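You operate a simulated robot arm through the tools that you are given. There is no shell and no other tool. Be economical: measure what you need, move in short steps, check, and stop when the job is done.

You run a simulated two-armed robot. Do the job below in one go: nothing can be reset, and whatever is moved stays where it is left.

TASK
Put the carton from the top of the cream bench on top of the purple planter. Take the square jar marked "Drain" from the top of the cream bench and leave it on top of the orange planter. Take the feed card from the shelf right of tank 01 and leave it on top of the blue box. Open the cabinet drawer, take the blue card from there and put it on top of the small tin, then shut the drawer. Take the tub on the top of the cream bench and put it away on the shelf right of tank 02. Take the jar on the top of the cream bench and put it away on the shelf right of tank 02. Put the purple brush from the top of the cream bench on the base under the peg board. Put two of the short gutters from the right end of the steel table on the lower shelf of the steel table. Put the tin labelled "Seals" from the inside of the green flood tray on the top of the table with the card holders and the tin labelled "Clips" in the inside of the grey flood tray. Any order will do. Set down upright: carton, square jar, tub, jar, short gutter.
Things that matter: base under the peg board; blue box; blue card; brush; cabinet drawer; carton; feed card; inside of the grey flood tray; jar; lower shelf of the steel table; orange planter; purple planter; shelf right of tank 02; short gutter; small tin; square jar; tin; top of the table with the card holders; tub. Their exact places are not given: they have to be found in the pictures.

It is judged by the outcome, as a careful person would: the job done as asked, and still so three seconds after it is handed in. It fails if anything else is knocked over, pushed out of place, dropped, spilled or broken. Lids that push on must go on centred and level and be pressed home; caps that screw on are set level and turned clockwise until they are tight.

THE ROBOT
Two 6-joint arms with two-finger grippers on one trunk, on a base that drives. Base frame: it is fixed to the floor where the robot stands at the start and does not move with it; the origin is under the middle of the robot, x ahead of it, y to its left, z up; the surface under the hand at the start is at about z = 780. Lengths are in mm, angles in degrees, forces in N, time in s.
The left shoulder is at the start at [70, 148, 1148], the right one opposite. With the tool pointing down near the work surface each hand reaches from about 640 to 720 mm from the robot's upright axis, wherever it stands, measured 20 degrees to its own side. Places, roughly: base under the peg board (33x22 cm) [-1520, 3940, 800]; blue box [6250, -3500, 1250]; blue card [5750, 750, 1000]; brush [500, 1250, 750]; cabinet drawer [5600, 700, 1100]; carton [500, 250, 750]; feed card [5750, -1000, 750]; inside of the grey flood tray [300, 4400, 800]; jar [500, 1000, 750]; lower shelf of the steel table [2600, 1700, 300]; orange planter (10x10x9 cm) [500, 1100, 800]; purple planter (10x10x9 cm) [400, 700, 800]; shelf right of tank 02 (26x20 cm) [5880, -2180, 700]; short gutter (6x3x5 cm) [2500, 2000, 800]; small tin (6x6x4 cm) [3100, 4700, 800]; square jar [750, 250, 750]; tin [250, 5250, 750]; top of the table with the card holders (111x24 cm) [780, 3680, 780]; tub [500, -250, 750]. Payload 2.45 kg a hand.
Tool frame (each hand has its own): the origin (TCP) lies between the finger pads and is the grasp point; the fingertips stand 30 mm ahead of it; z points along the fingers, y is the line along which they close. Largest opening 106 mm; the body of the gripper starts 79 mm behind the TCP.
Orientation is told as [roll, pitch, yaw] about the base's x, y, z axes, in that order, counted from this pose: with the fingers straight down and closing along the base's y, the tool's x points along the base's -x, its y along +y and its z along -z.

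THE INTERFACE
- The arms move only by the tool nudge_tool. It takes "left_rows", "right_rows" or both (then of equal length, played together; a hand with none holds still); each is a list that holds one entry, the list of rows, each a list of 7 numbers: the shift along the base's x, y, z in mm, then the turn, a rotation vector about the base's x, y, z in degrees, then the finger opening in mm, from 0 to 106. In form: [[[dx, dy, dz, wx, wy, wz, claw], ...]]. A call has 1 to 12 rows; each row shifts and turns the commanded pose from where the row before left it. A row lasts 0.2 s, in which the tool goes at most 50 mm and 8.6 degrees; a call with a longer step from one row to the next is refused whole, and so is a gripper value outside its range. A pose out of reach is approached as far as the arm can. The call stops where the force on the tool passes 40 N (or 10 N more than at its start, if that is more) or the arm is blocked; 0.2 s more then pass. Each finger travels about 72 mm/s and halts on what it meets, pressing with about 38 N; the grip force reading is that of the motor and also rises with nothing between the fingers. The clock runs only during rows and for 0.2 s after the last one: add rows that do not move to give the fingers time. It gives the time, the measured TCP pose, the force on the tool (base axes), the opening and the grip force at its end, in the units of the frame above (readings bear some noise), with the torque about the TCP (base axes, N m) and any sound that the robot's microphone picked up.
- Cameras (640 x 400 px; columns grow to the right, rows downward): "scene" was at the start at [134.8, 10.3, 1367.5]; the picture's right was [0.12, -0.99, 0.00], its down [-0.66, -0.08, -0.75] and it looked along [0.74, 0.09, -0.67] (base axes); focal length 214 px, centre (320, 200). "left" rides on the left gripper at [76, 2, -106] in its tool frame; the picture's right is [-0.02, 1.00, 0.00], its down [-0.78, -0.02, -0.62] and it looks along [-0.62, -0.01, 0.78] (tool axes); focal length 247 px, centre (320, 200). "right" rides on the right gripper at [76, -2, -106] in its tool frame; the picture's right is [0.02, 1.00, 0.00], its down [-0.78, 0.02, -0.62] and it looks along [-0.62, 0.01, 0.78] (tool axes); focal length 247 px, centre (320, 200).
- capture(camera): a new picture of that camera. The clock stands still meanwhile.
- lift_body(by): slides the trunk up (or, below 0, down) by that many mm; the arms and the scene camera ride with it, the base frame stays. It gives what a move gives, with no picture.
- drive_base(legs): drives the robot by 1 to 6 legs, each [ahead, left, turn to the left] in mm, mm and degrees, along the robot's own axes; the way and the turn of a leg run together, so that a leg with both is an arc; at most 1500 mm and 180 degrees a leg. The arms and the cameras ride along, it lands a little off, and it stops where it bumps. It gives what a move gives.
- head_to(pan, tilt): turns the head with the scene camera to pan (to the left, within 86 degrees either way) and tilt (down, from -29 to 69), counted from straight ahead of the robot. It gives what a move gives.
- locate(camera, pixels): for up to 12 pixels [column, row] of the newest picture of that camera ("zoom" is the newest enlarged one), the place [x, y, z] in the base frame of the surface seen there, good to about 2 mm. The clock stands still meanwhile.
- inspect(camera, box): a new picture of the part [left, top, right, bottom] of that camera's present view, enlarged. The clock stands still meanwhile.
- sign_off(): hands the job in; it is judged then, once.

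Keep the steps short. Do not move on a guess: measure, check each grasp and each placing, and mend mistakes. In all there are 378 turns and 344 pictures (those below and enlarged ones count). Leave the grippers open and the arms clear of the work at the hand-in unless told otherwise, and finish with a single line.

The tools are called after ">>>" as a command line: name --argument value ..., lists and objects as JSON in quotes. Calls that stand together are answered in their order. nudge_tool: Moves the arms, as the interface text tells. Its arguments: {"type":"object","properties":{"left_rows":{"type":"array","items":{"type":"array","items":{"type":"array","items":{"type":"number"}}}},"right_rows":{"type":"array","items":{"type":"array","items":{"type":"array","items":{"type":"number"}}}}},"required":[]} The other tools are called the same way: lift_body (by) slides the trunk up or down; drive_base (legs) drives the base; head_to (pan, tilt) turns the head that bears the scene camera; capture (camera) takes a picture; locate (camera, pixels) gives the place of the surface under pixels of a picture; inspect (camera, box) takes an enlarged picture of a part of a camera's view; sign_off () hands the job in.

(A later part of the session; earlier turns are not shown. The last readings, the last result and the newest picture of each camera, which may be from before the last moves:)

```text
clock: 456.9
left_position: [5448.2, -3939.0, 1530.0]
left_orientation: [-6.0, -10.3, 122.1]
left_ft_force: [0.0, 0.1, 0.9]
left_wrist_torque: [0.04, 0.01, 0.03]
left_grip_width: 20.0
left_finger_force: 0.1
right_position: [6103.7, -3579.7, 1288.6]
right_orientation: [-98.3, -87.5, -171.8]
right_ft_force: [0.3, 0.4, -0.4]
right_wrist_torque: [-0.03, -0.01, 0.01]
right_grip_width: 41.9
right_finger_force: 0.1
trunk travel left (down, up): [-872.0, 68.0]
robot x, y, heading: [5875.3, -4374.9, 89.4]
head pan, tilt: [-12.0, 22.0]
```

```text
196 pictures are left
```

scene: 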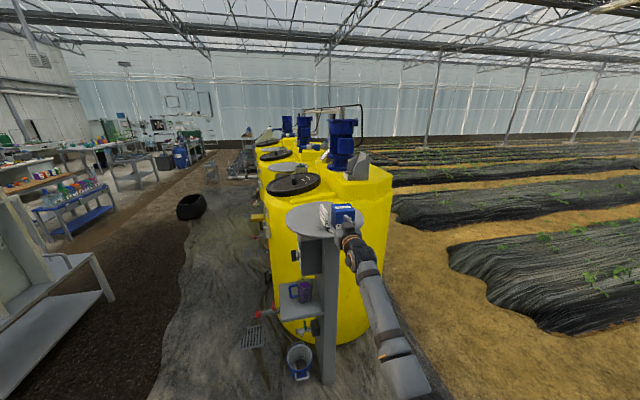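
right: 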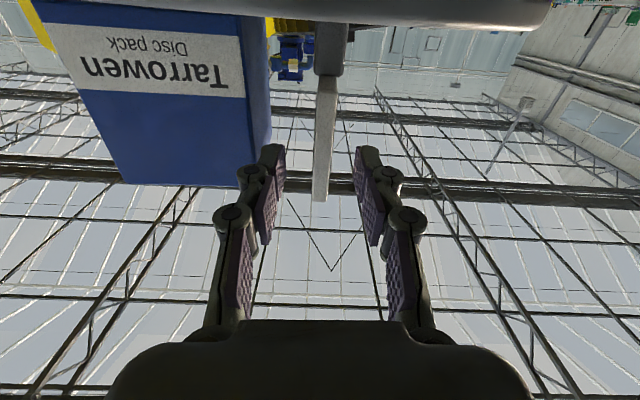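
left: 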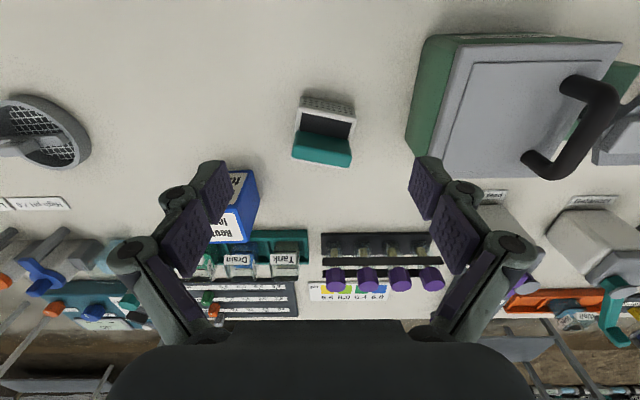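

Nudge +18 in y and close on the card.

>>> nudge_tool --right_rows '[[[-2, 9, 0, 0, 0, 0, 42], [0, 9, 0, 0, 0, 0, 42], [0, 0, 0, 0, 0, 0, 42], [0, 0, 0, 0, 0, 0, 15], [0, 0, 0, 0, 0, 0, 2], [0, 0, 0, 0, 0, 0, 2], [0, 0, 0, 0, 0, 0, 2]]]'

>>> capture --camera "right"

```text
clock: 458.5
left_position: [5449.1, -3935.2, 1529.6]
left_orientation: [-5.9, -10.0, 122.2]
left_ft_force: [-1.0, 0.4, 0.5]
left_wrist_torque: [0.0, -0.05, -0.02]
left_grip_width: 20.1
left_finger_force: 0.1
right_position: [6101.2, -3558.0, 1286.7]
right_orientation: [-93.8, -87.5, -176.4]
right_ft_force: [-0.6, -0.1, 0.5]
right_wrist_torque: [-0.03, 0.0, 0.0]
right_grip_width: 9.7
right_finger_force: 36.8
trunk travel left (down, up): [-872.0, 68.0]
robot x, y, heading: [5872.6, -4373.3, 89.6]
head pan, tilt: [-12.0, 22.0]
```

```text
195 pictures are left
```

right: 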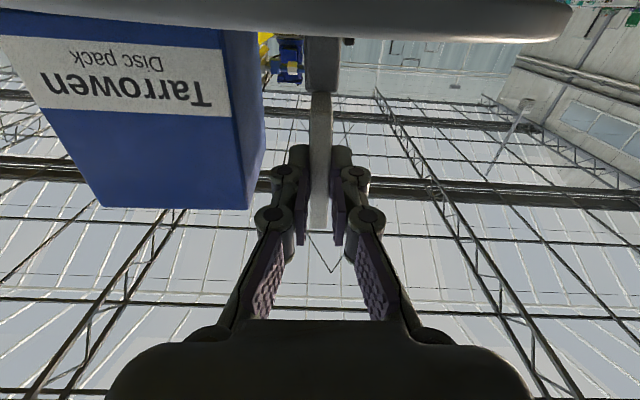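

Pinched at 9.7 mm. Lift by the trunk 60, back off 150, then roll the hand 90° to lay the card level.

>>> lift_body --by 64

>>> drive_base --legs '[[-150, 0, 0]]'

>>> nudge_tool --right_rows '[[[0, 0, 0, 0, 8.2, 0, 2], [0, 0, 0, 0, 8.2, 0, 2], [0, 0, 0, 0, 8.2, 0, 2], [0, 0, 0, 0, 8.2, 0, 2], [0, 0, 0, 0, 8.2, 0, 2], [0, 0, 0, 0, 8.2, 0, 2], [0, 0, 0, 0, 8.2, 0, 2], [0, 0, 0, 0, 8.2, 0, 2], [0, 0, 0, 0, 8.2, 0, 2], [0, 0, 0, 0, 8.2, 0, 2], [0, 0, 0, 0, 8, 0, 2], [0, 0, 0, 0, 0, 0, 2]]]'

>>> inspect --camera "scene" --box '[290, 170, 410, 270]'

```text
clock: 459.5
left_position: [5448.8, -3934.0, 1592.9]
left_orientation: [-5.9, -10.1, 122.1]
left_ft_force: [0.0, 0.3, 0.6]
left_wrist_torque: [0.01, -0.04, 0.01]
left_grip_width: 20.1
left_finger_force: 0.1
right_position: [6100.7, -3558.5, 1351.1]
right_orientation: [-93.8, -87.6, -176.3]
right_ft_force: [0.0, -0.6, -1.1]
right_wrist_torque: [-0.06, -0.01, 0.04]
right_grip_width: 9.9
right_finger_force: 37.6
trunk travel left (down, up): [-936.0, 4.0]
robot x, y, heading: [5878.8, -4373.7, 89.4]
head pan, tilt: [-12.0, 22.0]
```

```text
clock: 460.9
left_position: [5447.8, -4079.9, 1592.1]
left_orientation: [-5.8, -10.0, 122.2]
left_ft_force: [0.5, 0.8, 0.3]
left_wrist_torque: [-0.04, 0.03, 0.03]
left_grip_width: 19.6
left_finger_force: 0.1
right_position: [6099.8, -3704.0, 1347.3]
right_orientation: [-89.7, -87.5, 179.8]
right_ft_force: [0.0, -0.3, -1.1]
right_wrist_torque: [-0.02, -0.02, 0.01]
right_grip_width: 9.8
right_finger_force: 37.4
trunk travel left (down, up): [-936.0, 4.0]
robot x, y, heading: [5873.5, -4519.2, 89.6]
head pan, tilt: [-12.0, 22.0]
```

```text
clock: 463.5
left_position: [5447.4, -4084.7, 1591.9]
left_orientation: [-5.9, -10.1, 122.2]
left_ft_force: [-1.0, -0.1, 0.0]
left_wrist_torque: [0.01, -0.01, 0.03]
left_grip_width: 20.0
left_finger_force: 0.1
right_position: [6100.5, -3707.4, 1351.6]
right_orientation: [90.0, -2.4, -0.2]
right_ft_force: [0.2, -0.5, 0.4]
right_wrist_torque: [-0.04, -0.03, 0.02]
right_grip_width: 9.9
right_finger_force: 37.1
trunk travel left (down, up): [-936.0, 4.0]
robot x, y, heading: [5874.8, -4527.0, 89.7]
head pan, tilt: [-12.0, 22.0]
```

```text
4.00 times, centred on (350, 220) of scene
```

zoom: 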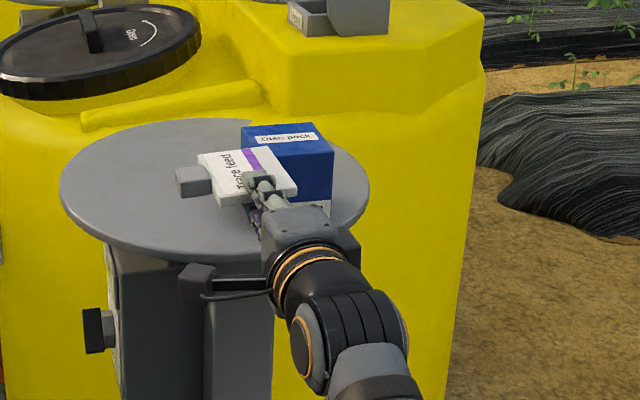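

The card lies level with its tab to the west. I correct the 2.4° and measure card and box.

>>> nudge_tool --right_rows '[[[0, 0, 0, 0, 2.4, 0, 2], [0, 0, 0, 0, 0, 0, 2]]]'

>>> inspect --camera "scene" --box '[300, 180, 390, 240]'

```text
clock: 464.1
left_position: [5448.6, -4084.7, 1593.1]
left_orientation: [-5.9, -10.1, 122.1]
left_ft_force: [0.0, 0.0, 0.5]
left_wrist_torque: [-0.03, 0.03, -0.02]
left_grip_width: 19.9
left_finger_force: 0.1
right_position: [6100.0, -3707.0, 1351.0]
right_orientation: [89.9, -0.1, -0.2]
right_ft_force: [0.0, 0.3, -0.5]
right_wrist_torque: [-0.06, 0.01, 0.01]
right_grip_width: 9.7
right_finger_force: 37.0
trunk travel left (down, up): [-936.0, 4.0]
robot x, y, heading: [5871.6, -4523.6, 89.2]
head pan, tilt: [-12.0, 22.0]
```

```text
6.67 times, centred on (345, 210) of scene
```

zoom: 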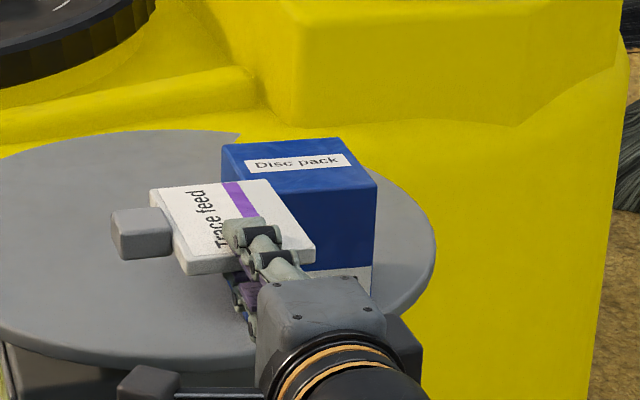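

>>> locate --camera "zoom" --pixels '[[155, 190], [265, 182], [190, 265], [310, 250], [225, 155], [330, 143], [370, 180], [250, 180], [140, 220], [200, 215]]'

```text
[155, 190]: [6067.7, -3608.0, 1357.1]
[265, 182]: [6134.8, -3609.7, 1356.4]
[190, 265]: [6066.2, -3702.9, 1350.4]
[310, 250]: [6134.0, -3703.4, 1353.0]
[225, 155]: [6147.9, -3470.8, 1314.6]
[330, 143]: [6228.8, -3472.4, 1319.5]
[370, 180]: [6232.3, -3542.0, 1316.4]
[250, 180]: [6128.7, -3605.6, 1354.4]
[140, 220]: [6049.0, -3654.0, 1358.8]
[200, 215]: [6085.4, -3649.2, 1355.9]
```

Card: centre 52 ahead of TCP, bottom z≈1345. Target: card centred over the box in x, with ~28 mm overhang south for the lower finger → TCP (6188,−3576). Drive right 88, then ahead 128.

>>> drive_base --legs '[[0, -88, 0.5], [128, 0, 0]]'

>>> inspect --camera "scene" --box '[290, 170, 410, 250]'

```text
clock: 466.0
left_position: [5532.6, -3967.3, 1595.4]
left_orientation: [-6.1, -10.5, 122.6]
left_ft_force: [0.3, -1.2, -0.4]
left_wrist_torque: [0.06, -0.01, 0.01]
left_grip_width: 20.1
left_finger_force: 0.0
right_position: [6180.9, -3583.8, 1354.4]
right_orientation: [90.2, 0.0, 0.3]
right_ft_force: [0.8, -0.3, -0.1]
right_wrist_torque: [-0.02, -0.02, 0.02]
right_grip_width: 10.1
right_finger_force: 37.6
trunk travel left (down, up): [-936.0, 4.0]
robot x, y, heading: [5958.5, -4392.3, 90.0]
head pan, tilt: [-12.0, 22.0]
```

```text
5.00 times, centred on (350, 210) of scene
```

zoom: 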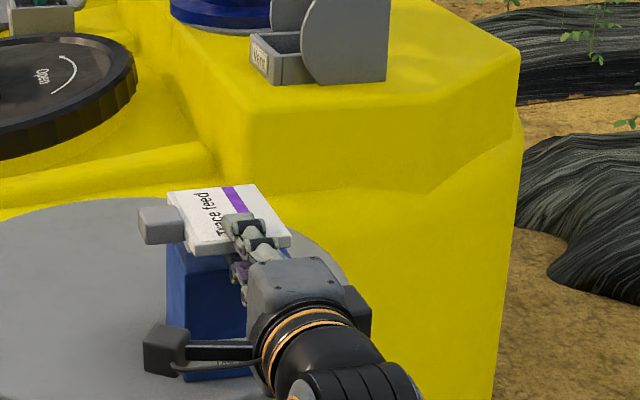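

Nudge +6/+6, then lower in small steps to contact.

>>> nudge_tool --right_rows '[[[6, 6, -6, 0, 0, 0, 2], [0, 0, -6, 0, 0, 0, 2], [0, 0, -6, 0, 0, 0, 2], [0, 0, -3, 0, 0, 0, 2], [0, 0, -2, 0, 0, 0, 2], [0, 0, -2, 0, 0, 0, 2], [0, 0, 0, 0, 0, 0, 2]]]'

>>> inspect --camera "scene" --box '[290, 170, 410, 250]'

```text
clock: 467.6
left_position: [5531.3, -3968.4, 1596.5]
left_orientation: [-5.9, -10.4, 122.6]
left_ft_force: [-0.2, 0.5, -0.7]
left_wrist_torque: [-0.02, 0.01, 0.03]
left_grip_width: 20.1
left_finger_force: 0.2
right_position: [6187.4, -3579.3, 1333.9]
right_orientation: [90.6, -0.1, 0.4]
right_ft_force: [3.9, -0.1, 22.9]
right_wrist_torque: [0.64, -0.25, -0.11]
right_grip_width: 10.0
right_finger_force: 37.3
trunk travel left (down, up): [-936.0, 4.0]
robot x, y, heading: [5960.8, -4393.7, 89.8]
head pan, tilt: [-12.0, 22.0]
```

```text
5.00 times, centred on (350, 210) of scene
```

zoom: 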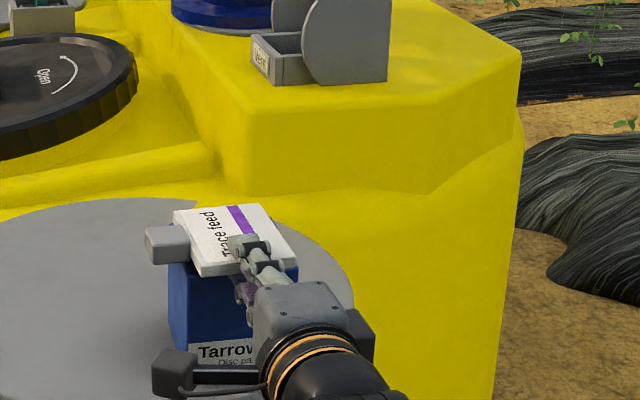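

The lower finger seems to touch the box edge. Raise 6, shift 8 south, and lower again.

>>> nudge_tool --right_rows '[[[0, 0, 6, 0, 0, 0, 2], [0, -8, 0, 0, 0, 0, 2], [0, 0, -5, 0, 0, 0, 2], [0, 0, -3, 0, 0, 0, 2], [0, 0, -3, 0, 0, 0, 2], [0, 0, -2, 0, 0, 0, 2], [0, 0, 0, 0, 0, 0, 2]]]'

>>> inspect --camera "scene" --box '[300, 190, 390, 250]'

```text
clock: 469.2
left_position: [5530.1, -3971.6, 1595.2]
left_orientation: [-6.0, -10.4, 122.5]
left_ft_force: [-0.5, 0.1, -0.2]
left_wrist_torque: [-0.02, -0.01, 0.01]
left_grip_width: 19.7
left_finger_force: 0.1
right_position: [6186.8, -3587.4, 1331.6]
right_orientation: [91.3, -0.1, 0.3]
right_ft_force: [3.7, -4.7, 29.8]
right_wrist_torque: [0.79, -0.29, -0.14]
right_grip_width: 9.7
right_finger_force: 37.0
trunk travel left (down, up): [-936.0, 4.0]
robot x, y, heading: [5964.4, -4393.4, 89.9]
head pan, tilt: [-12.0, 22.0]
```

```text
6.67 times, centred on (345, 220) of scene
```

zoom: 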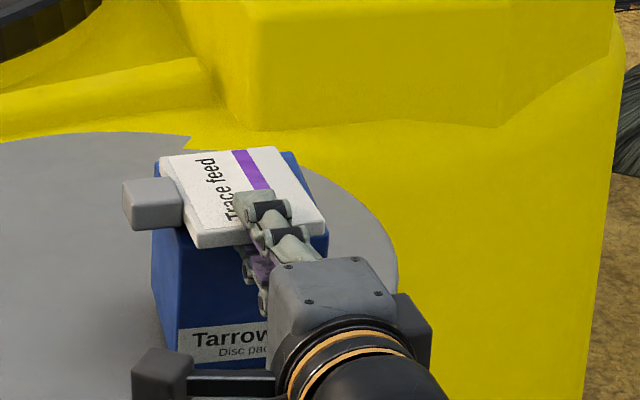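

>>> locate --camera "zoom" --pixels '[[322, 245], [165, 232], [200, 260], [290, 155], [320, 228], [195, 240], [165, 160], [300, 165], [215, 335], [160, 245]]'

>>> capture --camera "right"

```text
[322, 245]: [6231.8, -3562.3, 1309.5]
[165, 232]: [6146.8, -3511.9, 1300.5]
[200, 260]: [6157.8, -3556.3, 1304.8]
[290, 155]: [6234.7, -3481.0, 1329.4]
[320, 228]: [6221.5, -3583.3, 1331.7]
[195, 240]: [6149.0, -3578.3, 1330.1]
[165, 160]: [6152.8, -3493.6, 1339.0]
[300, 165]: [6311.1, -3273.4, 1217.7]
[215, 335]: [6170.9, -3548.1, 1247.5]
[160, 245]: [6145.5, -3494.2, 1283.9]
```

```text
189 pictures are left
```

right: 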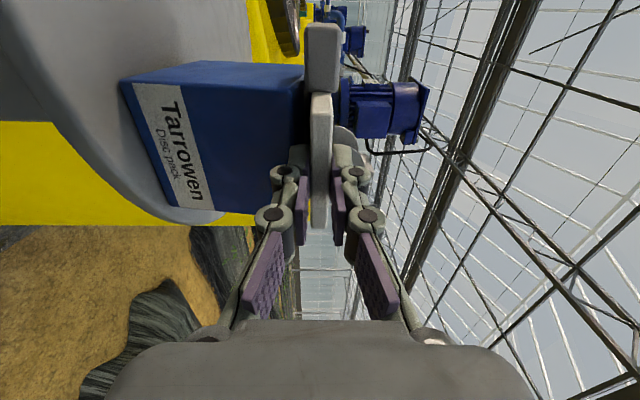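

The box has been tipped slightly to the south under my push (its south top edge is at y −3562, 1309). I ease up slowly so it settles back.

>>> nudge_tool --right_rows '[[[0, 0, 2, 0, 0, 0, 2], [0, 0, 2, 0, 0, 0, 2], [0, 0, 2, 0, 0, 0, 2], [0, 0, 3, 0, 0, 0, 2], [0, 0, 4, 0, 0, 0, 2], [0, 0, 6, 0, 0, 0, 2], [0, 0, 6, 0, 0, 0, 2], [0, 0, 0, 0, 0, 0, 2]]]'

>>> capture --camera "right"

>>> inspect --camera "scene" --box '[300, 190, 390, 250]'

```text
clock: 471.0
left_position: [5532.0, -3962.6, 1593.5]
left_orientation: [-6.0, -10.2, 122.6]
left_ft_force: [-0.5, -0.1, 0.4]
left_wrist_torque: [0.01, -0.01, -0.01]
left_grip_width: 20.1
left_finger_force: 0.0
right_position: [6186.1, -3581.2, 1342.8]
right_orientation: [89.9, -0.1, 0.3]
right_ft_force: [-0.3, -0.1, -1.0]
right_wrist_torque: [-0.04, 0.0, -0.02]
right_grip_width: 10.1
right_finger_force: 37.1
trunk travel left (down, up): [-936.0, 4.0]
robot x, y, heading: [5964.0, -4395.8, 89.8]
head pan, tilt: [-12.0, 22.0]
```

```text
188 pictures are left
```

right: 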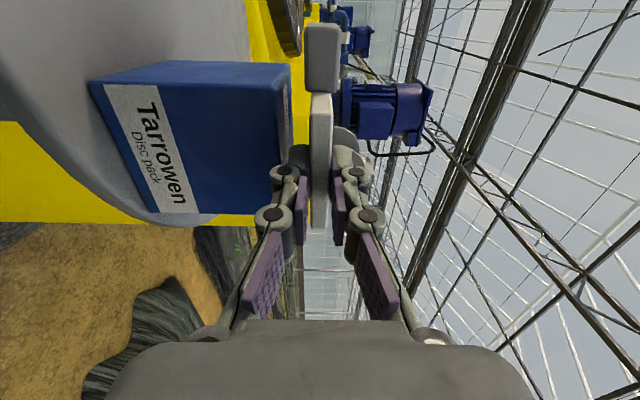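

```text
6.67 times, centred on (345, 220) of scene
```

zoom: 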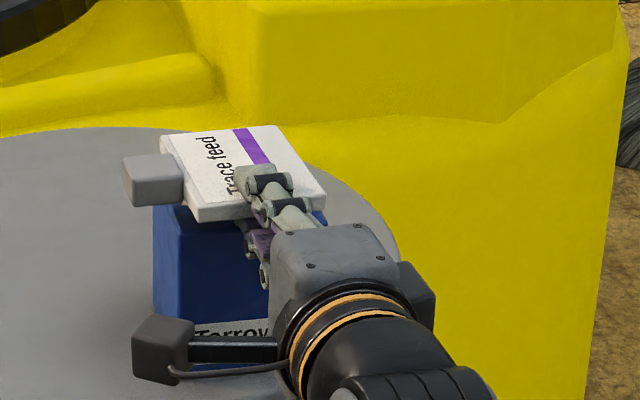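

>>> locate --camera "zoom" --pixels '[[160, 225], [185, 225], [320, 215], [180, 240], [165, 300], [210, 330], [230, 260]]'

>>> locate --camera "right" --pixels '[[287, 70], [275, 205], [95, 85], [150, 205], [200, 130], [288, 100], [220, 62], [60, 60], [130, 200]]'

```text
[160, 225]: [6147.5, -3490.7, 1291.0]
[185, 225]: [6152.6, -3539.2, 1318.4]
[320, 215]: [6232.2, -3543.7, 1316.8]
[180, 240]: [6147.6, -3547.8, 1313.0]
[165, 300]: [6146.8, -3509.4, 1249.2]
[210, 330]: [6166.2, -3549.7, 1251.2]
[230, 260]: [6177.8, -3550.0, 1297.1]
```

```text
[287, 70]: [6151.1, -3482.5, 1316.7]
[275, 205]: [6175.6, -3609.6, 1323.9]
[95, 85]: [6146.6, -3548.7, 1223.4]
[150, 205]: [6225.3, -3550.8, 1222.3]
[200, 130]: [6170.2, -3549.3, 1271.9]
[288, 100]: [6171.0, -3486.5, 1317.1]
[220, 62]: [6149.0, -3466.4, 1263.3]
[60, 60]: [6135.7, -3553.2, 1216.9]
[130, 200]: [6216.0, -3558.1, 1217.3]
```

Box has settled upright (south face y −3549, top 1318). Now TCP y −3586 keeps the finger clear; shift 5 south and lower to contact of the card itself (TCP ≈1324).

>>> nudge_tool --right_rows '[[[2, -6, 0, 0, 0, 0, 2], [0, 0, 0, 0, 0, 0, 2], [0, 0, 0, 0, 0, 0, 2]]]'

>>> nudge_tool --right_rows '[[[0, 0, -5, 0, 0, 0, 2], [0, 0, -4, 0, 0, 0, 2], [0, 0, 0, 0, 0, 0, 2]]]'

```text
clock: 471.8
left_position: [5531.1, -3961.0, 1593.6]
left_orientation: [-5.9, -10.1, 122.7]
left_ft_force: [-0.3, -0.1, -1.2]
left_wrist_torque: [0.0, 0.0, -0.03]
left_grip_width: 20.0
left_finger_force: 0.0
right_position: [6188.7, -3586.4, 1344.3]
right_orientation: [90.0, -0.1, 0.3]
right_ft_force: [0.0, -0.6, -0.3]
right_wrist_torque: [-0.03, 0.02, -0.02]
right_grip_width: 9.9
right_finger_force: 37.4
trunk travel left (down, up): [-936.0, 4.0]
robot x, y, heading: [5960.7, -4393.9, 89.9]
head pan, tilt: [-12.0, 22.0]
```

```text
clock: 472.6
left_position: [5531.7, -3960.5, 1593.1]
left_orientation: [-5.9, -10.0, 122.6]
left_ft_force: [0.8, 0.5, -0.1]
left_wrist_torque: [0.03, -0.01, 0.01]
left_grip_width: 19.9
left_finger_force: 0.1
right_position: [6188.7, -3587.4, 1335.7]
right_orientation: [90.0, 0.0, 0.3]
right_ft_force: [0.3, 0.2, 0.1]
right_wrist_torque: [-0.05, -0.02, 0.0]
right_grip_width: 10.0
right_finger_force: 37.5
trunk travel left (down, up): [-936.0, 4.0]
robot x, y, heading: [5958.5, -4396.5, 90.0]
head pan, tilt: [-12.0, 22.0]
```

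>>> nudge_tool --right_rows '[[[0, 0, -2, 0, 0, 0, 2], [0, 0, -2, 0, 0, 0, 2], [0, 0, -2, 0, 0, 0, 2], [0, 0, 0, 0, 0, 0, 2]]]'

>>> capture --camera "right"

```text
clock: 473.6
left_position: [5532.3, -3961.0, 1593.8]
left_orientation: [-5.9, -10.1, 122.6]
left_ft_force: [0.4, 0.2, 0.0]
left_wrist_torque: [0.02, -0.03, -0.02]
left_grip_width: 19.9
left_finger_force: 0.1
right_position: [6189.7, -3586.3, 1328.6]
right_orientation: [90.0, -0.1, 0.3]
right_ft_force: [-0.6, 0.1, -0.3]
right_wrist_torque: [-0.02, 0.0, -0.02]
right_grip_width: 10.0
right_finger_force: 36.8
trunk travel left (down, up): [-936.0, 4.0]
robot x, y, heading: [5956.1, -4395.3, 89.9]
head pan, tilt: [-12.0, 22.0]
```

```text
186 pictures are left
```

right: 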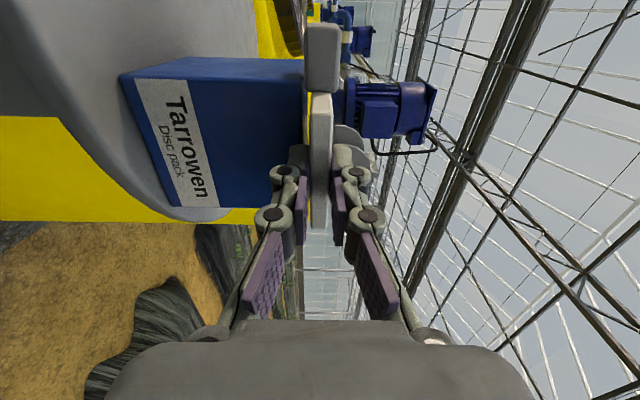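

No contact yet; the finger passes beside the box. Continue in 1.5 mm steps.

>>> nudge_tool --right_rows '[[[0, 0, -1.5, 0, 0, 0, 2], [0, 0, -1.5, 0, 0, 0, 2], [0, 0, -1, 0, 0, 0, 2], [0, 0, 0, 0, 0, 0, 2]]]'

>>> inspect --camera "scene" --box '[300, 190, 390, 250]'

```text
clock: 474.6
left_position: [5530.8, -3961.8, 1592.9]
left_orientation: [-5.9, -10.2, 122.6]
left_ft_force: [0.6, 0.2, 0.2]
left_wrist_torque: [0.01, -0.02, -0.01]
left_grip_width: 19.8
left_finger_force: 0.0
right_position: [6188.6, -3587.1, 1327.5]
right_orientation: [90.2, -0.2, 0.3]
right_ft_force: [0.3, 1.1, 6.3]
right_wrist_torque: [0.28, 0.27, -0.13]
right_grip_width: 10.2
right_finger_force: 36.5
trunk travel left (down, up): [-936.0, 4.0]
robot x, y, heading: [5962.5, -4397.4, 89.8]
head pan, tilt: [-12.0, 22.0]
```

```text
6.67 times, centred on (345, 220) of scene
```

zoom: 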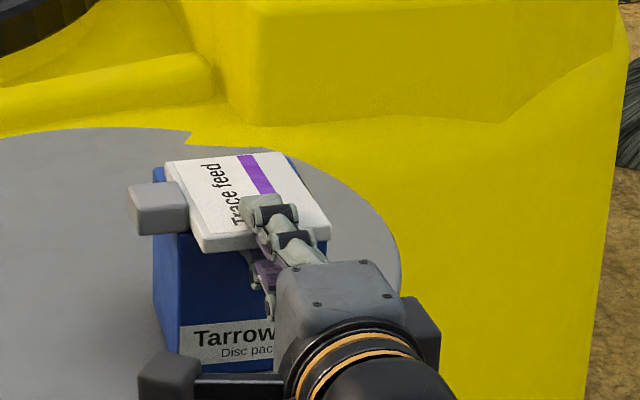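

Contact (6 N). Open to 34 so both fingers clear, check, then drive straight back.

>>> nudge_tool --right_rows '[[[0, 0, 0, 0, 0, 0, 16], [0, 0, 0, 0, 0, 0, 26], [0, 0, 0, 0, 0, 0, 34], [0, 0, 0, 0, 0, 0, 34]]]'

>>> inspect --camera "scene" --box '[300, 190, 390, 250]'

>>> capture --camera "right"

```text
clock: 475.6
left_position: [5532.4, -3960.2, 1592.8]
left_orientation: [-5.8, -10.1, 122.6]
left_ft_force: [0.4, 0.0, -0.8]
left_wrist_torque: [0.0, 0.05, 0.02]
left_grip_width: 20.0
left_finger_force: 0.0
right_position: [6188.4, -3586.8, 1325.1]
right_orientation: [90.0, -0.1, 0.3]
right_ft_force: [0.2, -0.1, -0.6]
right_wrist_torque: [-0.01, -0.01, -0.06]
right_grip_width: 34.4
right_finger_force: 0.0
trunk travel left (down, up): [-936.0, 4.0]
robot x, y, heading: [5960.4, -4398.0, 90.0]
head pan, tilt: [-12.0, 22.0]
```

```text
6.67 times, centred on (345, 220) of scene
```

zoom: 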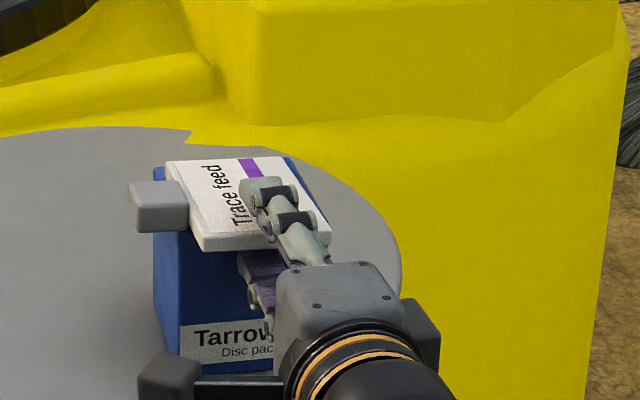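

```text
183 pictures are left
```

right: 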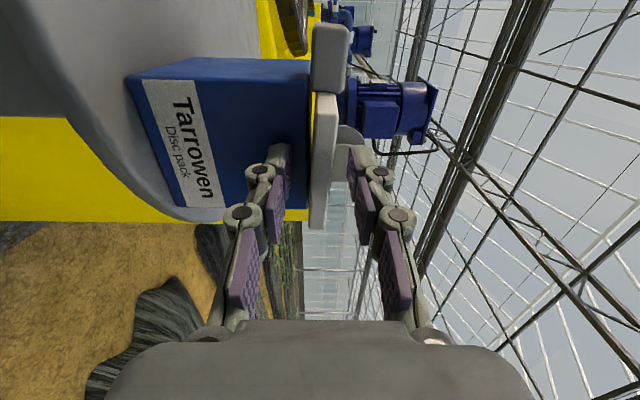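

The card rests flat, fingers clear. Drive back 220.

>>> drive_base --legs '[[-220, 0, 0]]'

>>> inspect --camera "scene" --box '[290, 180, 390, 250]'

```text
clock: 477.3
left_position: [5531.1, -4175.5, 1590.0]
left_orientation: [-5.8, -9.9, 122.7]
left_ft_force: [-0.4, 0.3, 0.8]
left_wrist_torque: [-0.07, -0.01, -0.02]
left_grip_width: 20.1
left_finger_force: 0.2
right_position: [6187.5, -3800.5, 1321.9]
right_orientation: [89.7, -0.1, 0.5]
right_ft_force: [-0.9, 0.3, -0.6]
right_wrist_torque: [0.03, 0.02, 0.04]
right_grip_width: 34.0
right_finger_force: 0.0
trunk travel left (down, up): [-936.0, 4.0]
robot x, y, heading: [5959.4, -4611.0, 90.3]
head pan, tilt: [-12.0, 22.0]
```

```text
5.71 times, centred on (340, 215) of scene
```

zoom: 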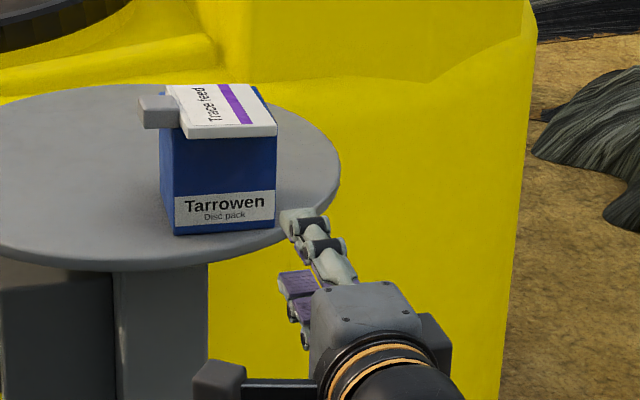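

Feed card done. I bring the right hand back to pointing down (roll back, then pitch), then drive to view the cabinet.

>>> nudge_tool --right_rows '[[[0, 0, 0, 0, -8.4, 0, 80], [0, 0, 0, 0, -8.4, 0, 80], [0, 0, 0, 0, -8.4, 0, 80], [0, 0, 0, 0, -8.4, 0, 80], [0, 0, 0, 0, -8.4, 0, 80], [0, 0, 0, 0, -8.4, 0, 80], [0, 0, 0, 0, -8.4, 0, 80], [0, 0, 0, 0, -8.4, 0, 80], [0, 0, 0, 0, -8.4, 0, 80], [0, 0, 0, 0, -8.4, 0, 80], [0, 0, 0, 0, -8.4, 0, 80]]]'

>>> nudge_tool --right_rows '[[[0, -20, -20, -8.2, 0, 0, 80], [0, -20, -20, -8.2, 0, 0, 80], [0, -20, -20, -8.2, 0, 0, 80], [0, -20, -20, -8.2, 0, 0, 80], [0, -20, -20, -8.2, 0, 0, 80], [0, -20, -20, -8.2, 0, 0, 80], [0, 0, -20, -8.2, 0, 0, 80], [0, 0, 0, -8.2, 0, 0, 80], [0, 0, 0, -8.2, 0, 0, 80], [0, 0, 0, -8.2, 0, 0, 80], [0, 0, 0, -6, 0, 0, 80], [0, 0, 0, 0, 0, 0, 80]]]'

>>> drive_base --legs '[[0, 1060, -0.3], [0, 0, -90], [0, 1250, 0], [0, 1250, 0]]'

>>> head_to --pan 55 --tilt 25

>>> capture --camera "scene"

```text
clock: 479.7
left_position: [5531.7, -4181.8, 1592.8]
left_orientation: [-5.9, -10.1, 122.7]
left_ft_force: [-0.1, -0.3, 0.8]
left_wrist_torque: [-0.04, 0.0, 0.0]
left_grip_width: 20.0
left_finger_force: 0.1
right_position: [6186.3, -3806.3, 1325.1]
right_orientation: [-80.3, -87.2, 170.3]
right_ft_force: [0.4, 0.2, 0.9]
right_wrist_torque: [0.0, 0.0, -0.04]
right_grip_width: 80.3
right_finger_force: 0.0
trunk travel left (down, up): [-936.0, 4.0]
robot x, y, heading: [5959.5, -4616.2, 90.0]
head pan, tilt: [-12.0, 22.0]
```

```text
clock: 482.3
left_position: [5530.8, -4182.3, 1593.5]
left_orientation: [-5.8, -10.1, 122.7]
left_ft_force: [0.1, 0.6, -0.9]
left_wrist_torque: [0.01, 0.0, -0.02]
left_grip_width: 20.0
left_finger_force: 0.1
right_position: [6187.7, -3925.1, 1186.4]
right_orientation: [-0.1, -1.6, 92.4]
right_ft_force: [0.7, 0.6, -0.5]
right_wrist_torque: [-0.02, -0.01, -0.02]
right_grip_width: 79.8
right_finger_force: 0.0
trunk travel left (down, up): [-936.0, 4.0]
robot x, y, heading: [5960.7, -4614.1, 90.0]
head pan, tilt: [-12.0, 22.0]
```

```text
clock: 503.3
left_position: [5309.5, -1681.1, 1593.4]
left_orientation: [-5.8, -10.2, 33.8]
left_ft_force: [0.3, 0.1, -0.2]
left_wrist_torque: [-0.02, -0.01, 0.01]
left_grip_width: 19.9
left_finger_force: 0.0
right_position: [5578.7, -2331.2, 1185.2]
right_orientation: [0.1, -1.5, 3.6]
right_ft_force: [0.3, 0.3, 0.0]
right_wrist_torque: [0.03, -0.04, -0.03]
right_grip_width: 80.0
right_finger_force: 0.0
trunk travel left (down, up): [-936.0, 4.0]
robot x, y, heading: [4888.0, -2113.0, 1.1]
head pan, tilt: [-12.0, 22.0]
```

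```text
clock: 504.7
left_position: [5309.1, -1679.4, 1593.2]
left_orientation: [-6.0, -10.2, 33.9]
left_ft_force: [0.3, -1.0, 0.0]
left_wrist_torque: [0.0, -0.01, -0.01]
left_grip_width: 20.1
left_finger_force: 0.1
right_position: [5578.7, -2331.2, 1185.8]
right_orientation: [-0.2, -1.5, 3.5]
right_ft_force: [0.1, 0.0, -0.3]
right_wrist_torque: [0.0, 0.0, -0.04]
right_grip_width: 80.0
right_finger_force: 0.0
trunk travel left (down, up): [-936.0, 4.0]
robot x, y, heading: [4886.3, -2115.6, 1.4]
head pan, tilt: [55.0, 25.0]
```

```text
181 pictures are left
```

scene: 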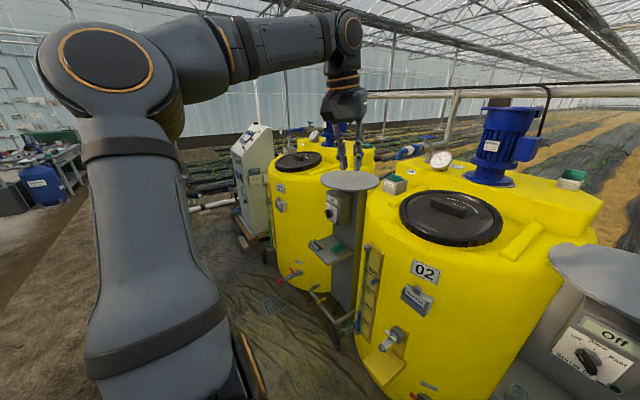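

The control cabinet stands beyond tank 01. I pull the hand in 70 mm and drive left past the tanks at x≈4935.

>>> nudge_tool --right_rows '[[[-20, 0, 30, 0, 0, 0, 80], [-25, 0, 30, 0, 0, 0, 80], [-25, 0, 30, 0, 0, 0, 80], [0, 0, 0, 0, 0, 0, 80]]]'

>>> drive_base --legs '[[45, 0, -1.4], [0, 1400, 0], [0, 1000, 0]]'

>>> head_to --pan 40 --tilt 25

>>> capture --camera "scene"

```text
clock: 505.7
left_position: [5309.6, -1679.8, 1592.6]
left_orientation: [-5.9, -10.1, 33.7]
left_ft_force: [-0.4, -0.9, -0.3]
left_wrist_torque: [-0.05, 0.01, -0.01]
left_grip_width: 19.7
left_finger_force: 0.0
right_position: [5548.1, -2331.4, 1260.3]
right_orientation: [-0.1, -1.4, 3.5]
right_ft_force: [0.0, 0.4, 0.3]
right_wrist_torque: [0.04, -0.01, -0.01]
right_grip_width: 80.0
right_finger_force: 0.1
right hand out of reach, approached as far as the arm can: row 2, 3
trunk travel left (down, up): [-936.0, 4.0]
robot x, y, heading: [4883.4, -2116.8, 1.2]
head pan, tilt: [55.0, 25.0]
```

```text
clock: 517.9
left_position: [5351.3, 702.1, 1594.3]
left_orientation: [-5.8, -10.2, 33.1]
left_ft_force: [-0.4, -0.8, 0.7]
left_wrist_torque: [0.03, 0.04, 0.03]
left_grip_width: 20.1
left_finger_force: 0.1
right_position: [5581.5, 48.9, 1260.1]
right_orientation: [0.1, -1.5, 2.8]
right_ft_force: [0.7, 0.1, -0.2]
right_wrist_torque: [0.03, -0.03, -0.03]
right_grip_width: 80.3
right_finger_force: 0.0
trunk travel left (down, up): [-936.0, 4.0]
robot x, y, heading: [4923.6, 268.7, 0.5]
head pan, tilt: [55.0, 25.0]
```

```text
clock: 518.7
left_position: [5351.0, 704.3, 1593.8]
left_orientation: [-5.9, -10.1, 33.1]
left_ft_force: [-0.1, -0.2, -0.4]
left_wrist_torque: [0.01, 0.01, -0.04]
left_grip_width: 20.1
left_finger_force: 0.1
right_position: [5582.5, 49.7, 1260.1]
right_orientation: [-0.1, -1.5, 2.9]
right_ft_force: [-0.1, 0.3, -0.1]
right_wrist_torque: [0.01, -0.03, 0.03]
right_grip_width: 80.1
right_finger_force: 0.0
trunk travel left (down, up): [-936.0, 4.0]
robot x, y, heading: [4918.3, 271.1, 0.6]
head pan, tilt: [40.0, 25.0]
```

```text
180 pictures are left
```

scene: 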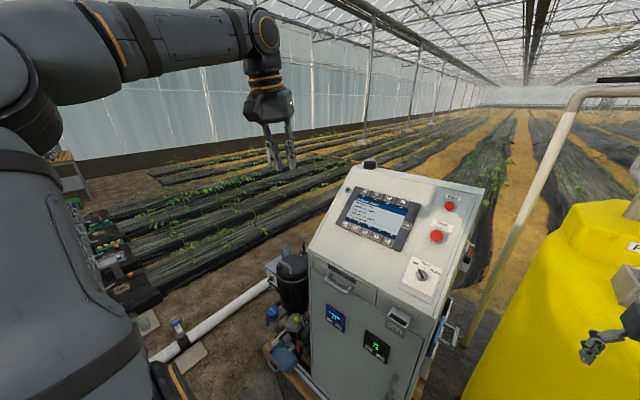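

I see the cabinet with a drawer and bar handle at (340,280). Zoom and measure.

>>> inspect --camera "scene" --box '[290, 220, 450, 340]'

>>> locate --camera "scene" --pixels '[[341, 288], [328, 276], [354, 290], [318, 262], [372, 290], [320, 280], [368, 305], [400, 320], [345, 262], [310, 250], [430, 300], [396, 310]]'

```text
3.33 times, centred on (370, 280) of scene
```

zoom: 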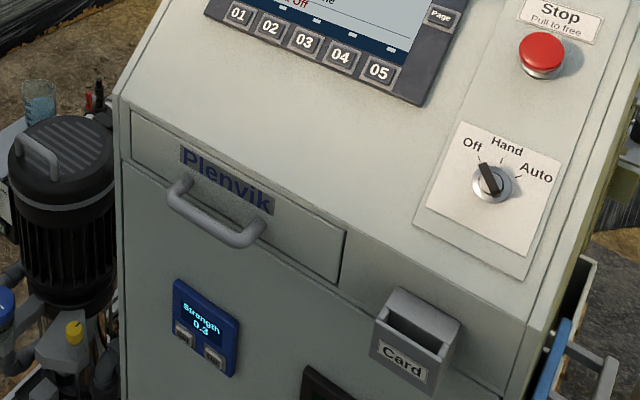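

```text
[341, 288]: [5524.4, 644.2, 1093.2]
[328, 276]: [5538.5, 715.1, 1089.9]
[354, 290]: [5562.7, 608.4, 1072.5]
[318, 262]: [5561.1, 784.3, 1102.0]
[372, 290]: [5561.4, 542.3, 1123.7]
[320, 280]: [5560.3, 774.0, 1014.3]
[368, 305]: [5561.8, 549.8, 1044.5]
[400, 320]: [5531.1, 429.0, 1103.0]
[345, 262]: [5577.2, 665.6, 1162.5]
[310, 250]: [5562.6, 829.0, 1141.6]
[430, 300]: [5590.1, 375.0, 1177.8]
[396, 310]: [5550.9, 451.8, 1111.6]
```

Drawer handle: bar at x≈5524, y 610–715, z≈1087; face x 5562. I back off, move left in front of it, and turn the hand level with the fingers closing vertically.

>>> drive_base --legs '[[-130, 0, -0.6], [0, 620, 0]]'

>>> nudge_tool --right_rows '[[[0, 0, 0, 0, -8.2, 0, 60], [0, 0, 0, 0, -8.2, 0, 60], [0, 0, 0, 0, -8.2, 0, 60], [0, 0, 0, 0, -8.2, 0, 60], [0, 0, 0, 0, -8.2, 0, 60], [0, 0, 0, 0, -8.2, 0, 60], [0, 0, 0, 0, -8.2, 0, 60], [0, 0, 0, 0, -8.2, 0, 60], [0, 0, 0, 0, -8.2, 0, 60], [0, 0, 0, 0, -8.2, 0, 60], [0, 0, 0, 0, -7.2, 0, 60]]]'

>>> nudge_tool --right_rows '[[[0, 0, 0, 8.2, 0, 0, 60], [0, 0, 0, 8.2, 0, 0, 60], [0, 0, 0, 8.2, 0, 0, 60], [0, 0, 0, 8.2, 0, 0, 60], [0, 0, 0, 8.2, 0, 0, 60], [0, 0, 0, 8.2, 0, 0, 60], [0, 0, 0, 8.2, 0, 0, 60], [0, 0, 0, 8.2, 0, 0, 60], [0, 0, 0, 8.2, 0, 0, 60], [0, 0, 0, 8.2, 0, 0, 60], [0, 0, 0, 8, 0, 0, 60]]]'

>>> lift_body --by -172

>>> head_to --pan -15 --tilt 30

>>> capture --camera "scene"

>>> capture --camera "right"

```text
clock: 523.0
left_position: [5231.1, 1311.2, 1593.9]
left_orientation: [-5.8, -10.2, 32.3]
left_ft_force: [-0.2, 0.0, 0.7]
left_wrist_torque: [0.06, 0.02, -0.02]
left_grip_width: 20.0
left_finger_force: 0.0
right_position: [5450.7, 653.9, 1260.2]
right_orientation: [0.0, -1.5, 2.0]
right_ft_force: [-0.6, 0.6, 0.2]
right_wrist_torque: [0.01, -0.01, 0.0]
right_grip_width: 79.8
right_finger_force: 0.0
trunk travel left (down, up): [-936.0, 4.0]
robot x, y, heading: [4792.8, 885.1, -0.3]
head pan, tilt: [40.0, 25.0]
```

```text
clock: 525.4
left_position: [5230.7, 1313.4, 1593.2]
left_orientation: [-5.9, -10.0, 32.2]
left_ft_force: [-0.4, 0.8, -0.3]
left_wrist_torque: [0.03, 0.02, 0.01]
left_grip_width: 20.2
left_finger_force: 0.0
right_position: [5449.7, 654.5, 1260.9]
right_orientation: [-112.6, -87.8, 112.6]
right_ft_force: [0.4, -0.2, 0.4]
right_wrist_torque: [0.01, 0.0, 0.0]
right_grip_width: 59.7
right_finger_force: 0.0
trunk travel left (down, up): [-936.0, 4.0]
robot x, y, heading: [4794.8, 888.8, -0.2]
head pan, tilt: [40.0, 25.0]
```

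```text
clock: 527.8
left_position: [5228.9, 1313.0, 1593.1]
left_orientation: [-5.9, -10.1, 32.3]
left_ft_force: [-0.1, -0.9, 0.7]
left_wrist_torque: [0.0, 0.0, 0.0]
left_grip_width: 19.9
left_finger_force: 0.0
right_position: [5450.9, 655.5, 1260.7]
right_orientation: [90.0, -1.9, -90.7]
right_ft_force: [-0.1, -0.1, 0.2]
right_wrist_torque: [-0.03, 0.01, -0.03]
right_grip_width: 60.0
right_finger_force: 0.1
trunk travel left (down, up): [-936.0, 4.0]
robot x, y, heading: [4791.1, 883.7, -0.3]
head pan, tilt: [40.0, 25.0]
```

```text
clock: 529.8
left_position: [5229.9, 1313.2, 1421.7]
left_orientation: [-5.9, -10.1, 32.4]
left_ft_force: [-0.5, -0.9, -0.3]
left_wrist_torque: [0.0, 0.04, 0.01]
left_grip_width: 19.9
left_finger_force: 0.1
right_position: [5450.1, 655.0, 1087.1]
right_orientation: [90.0, -1.9, -90.7]
right_ft_force: [-0.9, -0.4, -0.4]
right_wrist_torque: [0.01, -0.01, 0.0]
right_grip_width: 59.8
right_finger_force: 0.0
trunk travel left (down, up): [-764.0, 176.0]
robot x, y, heading: [4791.1, 888.0, -0.4]
head pan, tilt: [40.0, 25.0]
```

```text
clock: 531.0
left_position: [5230.3, 1313.8, 1421.0]
left_orientation: [-5.8, -10.0, 32.3]
left_ft_force: [0.9, -0.1, 0.3]
left_wrist_torque: [-0.01, -0.02, 0.01]
left_grip_width: 19.8
left_finger_force: 0.1
right_position: [5450.6, 654.7, 1087.0]
right_orientation: [89.9, -2.0, -90.8]
right_ft_force: [-0.4, 0.8, -0.8]
right_wrist_torque: [0.03, -0.01, -0.01]
right_grip_width: 60.1
right_finger_force: 0.1
trunk travel left (down, up): [-764.0, 176.0]
robot x, y, heading: [4796.0, 884.6, -0.1]
head pan, tilt: [-15.0, 30.0]
```

```text
178 pictures are left
```

scene: 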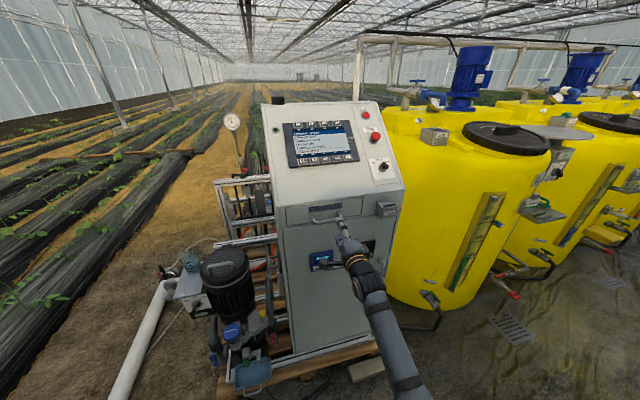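

```text
177 pictures are left
```

right: 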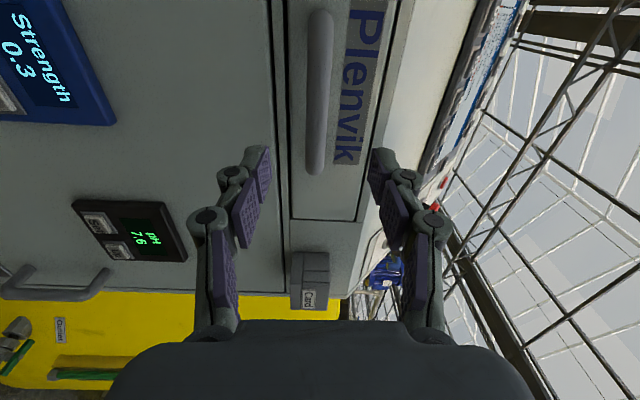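

>>> locate --camera "right" --pixels '[[318, 30], [318, 100], [316, 160], [308, 100], [328, 100], [300, 100], [362, 210], [290, 215]]'

```text
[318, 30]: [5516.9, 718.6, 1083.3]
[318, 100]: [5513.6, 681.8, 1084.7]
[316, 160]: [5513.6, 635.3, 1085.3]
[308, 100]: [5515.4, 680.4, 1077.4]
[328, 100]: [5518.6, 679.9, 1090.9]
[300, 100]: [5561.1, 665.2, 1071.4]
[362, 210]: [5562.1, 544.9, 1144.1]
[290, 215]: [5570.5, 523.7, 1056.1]
```

Bar centre z≈1084.5, y≈678, x≈5520. Advance to TCP (5506,676,1084.5) and close.

>>> nudge_tool --right_rows '[[[15, 10, -2.5, 0, 0, 0, 60], [20, 11, 0, 0, 0, 0, 60], [20, 0, 0, 0, 0, 0, 60], [0, 0, 0, 0, 0, 0, 60], [0, 0, 0, 0, 0, 0, 20], [0, 0, 0, 0, 0, 0, 2], [0, 0, 0, 0, 0, 0, 2], [0, 0, 0, 0, 0, 0, 2]]]'

>>> capture --camera "right"

```text
clock: 532.8
left_position: [5230.8, 1312.8, 1420.5]
left_orientation: [-5.8, -10.1, 32.3]
left_ft_force: [-0.6, -0.4, -0.2]
left_wrist_torque: [0.01, 0.0, 0.02]
left_grip_width: 20.3
left_finger_force: 0.1
right_position: [5504.5, 676.3, 1084.3]
right_orientation: [89.9, -1.9, -90.7]
right_ft_force: [-0.8, 2.0, -2.4]
right_wrist_torque: [0.96, 0.06, 0.16]
right_grip_width: 15.5
right_finger_force: 41.0
trunk travel left (down, up): [-764.0, 176.0]
robot x, y, heading: [4793.9, 884.2, -0.5]
head pan, tilt: [-15.0, 30.0]
```

```text
176 pictures are left
```

right: 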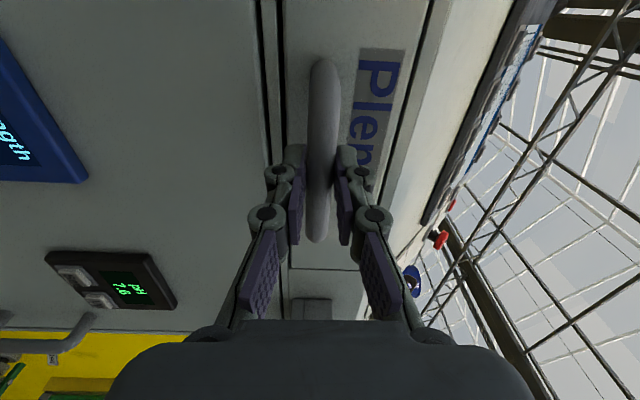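

Bar gripped. Pull by driving back 220.

>>> drive_base --legs '[[-220, 0, 0]]'

>>> capture --camera "scene"

```text
clock: 534.5
left_position: [5007.7, 1313.4, 1420.5]
left_orientation: [-5.8, -10.3, 32.3]
left_ft_force: [0.2, 0.3, 0.2]
left_wrist_torque: [-0.01, -0.03, 0.01]
left_grip_width: 19.9
left_finger_force: 0.0
right_position: [5284.2, 677.1, 1085.0]
right_orientation: [89.9, -1.9, -90.7]
right_ft_force: [0.4, -3.4, -2.9]
right_wrist_torque: [0.93, 0.04, -0.09]
right_grip_width: 15.4
right_finger_force: 41.5
trunk travel left (down, up): [-764.0, 176.0]
robot x, y, heading: [4573.3, 884.4, -0.5]
head pan, tilt: [-15.0, 30.0]
```

```text
175 pictures are left
```

scene: 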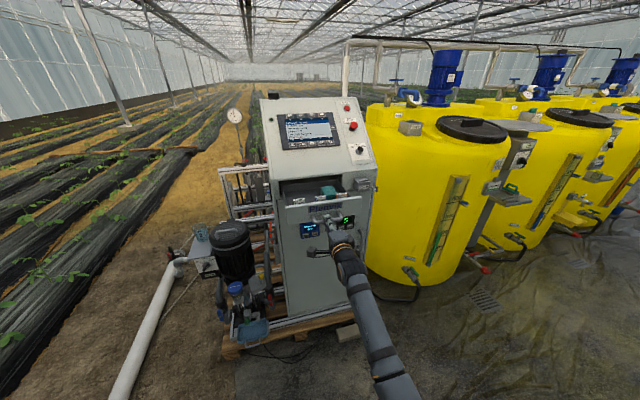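

The drawer slid out 220. Release the bar, back off 150, raise, and look inside.

>>> nudge_tool --right_rows '[[[0, 0, 0, 0, 0, 0, 40], [0, 0, 0, 0, 0, 0, 60], [0, 0, 0, 0, 0, 0, 60]]]'

>>> drive_base --legs '[[-150, 0, 0.5]]'

>>> lift_body --by 176

>>> head_to --pan -12 --tilt 32

>>> inspect --camera "scene" --box '[260, 130, 400, 250]'

```text
clock: 535.3
left_position: [5008.7, 1315.5, 1420.6]
left_orientation: [-5.8, -10.0, 32.3]
left_ft_force: [0.0, -0.7, -0.7]
left_wrist_torque: [0.02, -0.01, 0.03]
left_grip_width: 19.8
left_finger_force: 0.1
right_position: [5283.4, 678.0, 1086.1]
right_orientation: [89.9, -2.1, -90.8]
right_ft_force: [-0.2, -0.4, -0.5]
right_wrist_torque: [-0.01, 0.01, 0.0]
right_grip_width: 60.1
right_finger_force: 0.0
trunk travel left (down, up): [-764.0, 176.0]
robot x, y, heading: [4571.5, 888.3, -0.2]
head pan, tilt: [-15.0, 30.0]
```

```text
clock: 536.7
left_position: [4855.9, 1318.9, 1420.6]
left_orientation: [-5.7, -10.0, 32.8]
left_ft_force: [0.2, -0.3, -0.5]
left_wrist_torque: [-0.01, 0.02, 0.0]
left_grip_width: 20.3
left_finger_force: 0.1
right_position: [5135.9, 684.5, 1083.5]
right_orientation: [89.8, -2.0, -90.1]
right_ft_force: [0.6, -0.2, 0.5]
right_wrist_torque: [0.03, 0.0, -0.02]
right_grip_width: 59.8
right_finger_force: 0.1
trunk travel left (down, up): [-764.0, 176.0]
robot x, y, heading: [4419.5, 886.7, 0.5]
head pan, tilt: [-15.0, 30.0]
```

```text
clock: 538.6
left_position: [4854.3, 1318.4, 1596.1]
left_orientation: [-5.9, -10.2, 32.9]
left_ft_force: [-0.3, 0.0, -0.1]
left_wrist_torque: [-0.02, 0.03, 0.0]
left_grip_width: 19.9
left_finger_force: 0.0
right_position: [5134.5, 684.3, 1261.9]
right_orientation: [89.9, -2.0, -90.1]
right_ft_force: [-0.3, 1.0, 0.5]
right_wrist_torque: [-0.02, -0.01, 0.02]
right_grip_width: 59.8
right_finger_force: 0.0
trunk travel left (down, up): [-940.0, 0.0]
robot x, y, heading: [4420.0, 884.8, 0.2]
head pan, tilt: [-15.0, 30.0]
```

```text
clock: 539.3
left_position: [4853.1, 1318.1, 1596.1]
left_orientation: [-5.9, -10.1, 32.8]
left_ft_force: [1.1, 0.6, 1.1]
left_wrist_torque: [0.0, -0.01, 0.01]
left_grip_width: 20.2
left_finger_force: 0.1
right_position: [5133.6, 683.8, 1261.6]
right_orientation: [89.9, -2.1, -90.2]
right_ft_force: [0.1, -0.2, 0.0]
right_wrist_torque: [0.0, -0.02, 0.0]
right_grip_width: 60.1
right_finger_force: 0.0
trunk travel left (down, up): [-940.0, 0.0]
robot x, y, heading: [4421.3, 888.4, 0.1]
head pan, tilt: [-12.0, 32.0]
```

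```text
3.33 times, centred on (330, 190) of scene
```

zoom: 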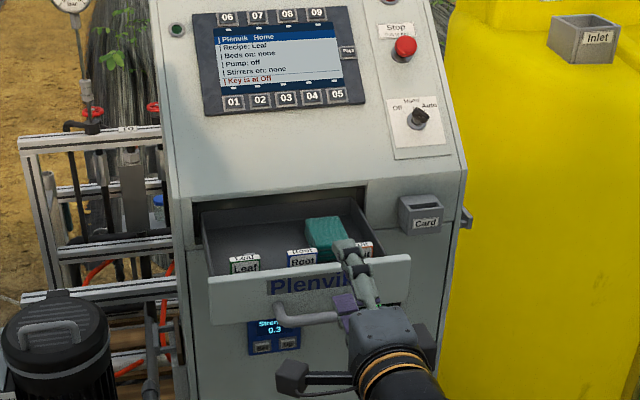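

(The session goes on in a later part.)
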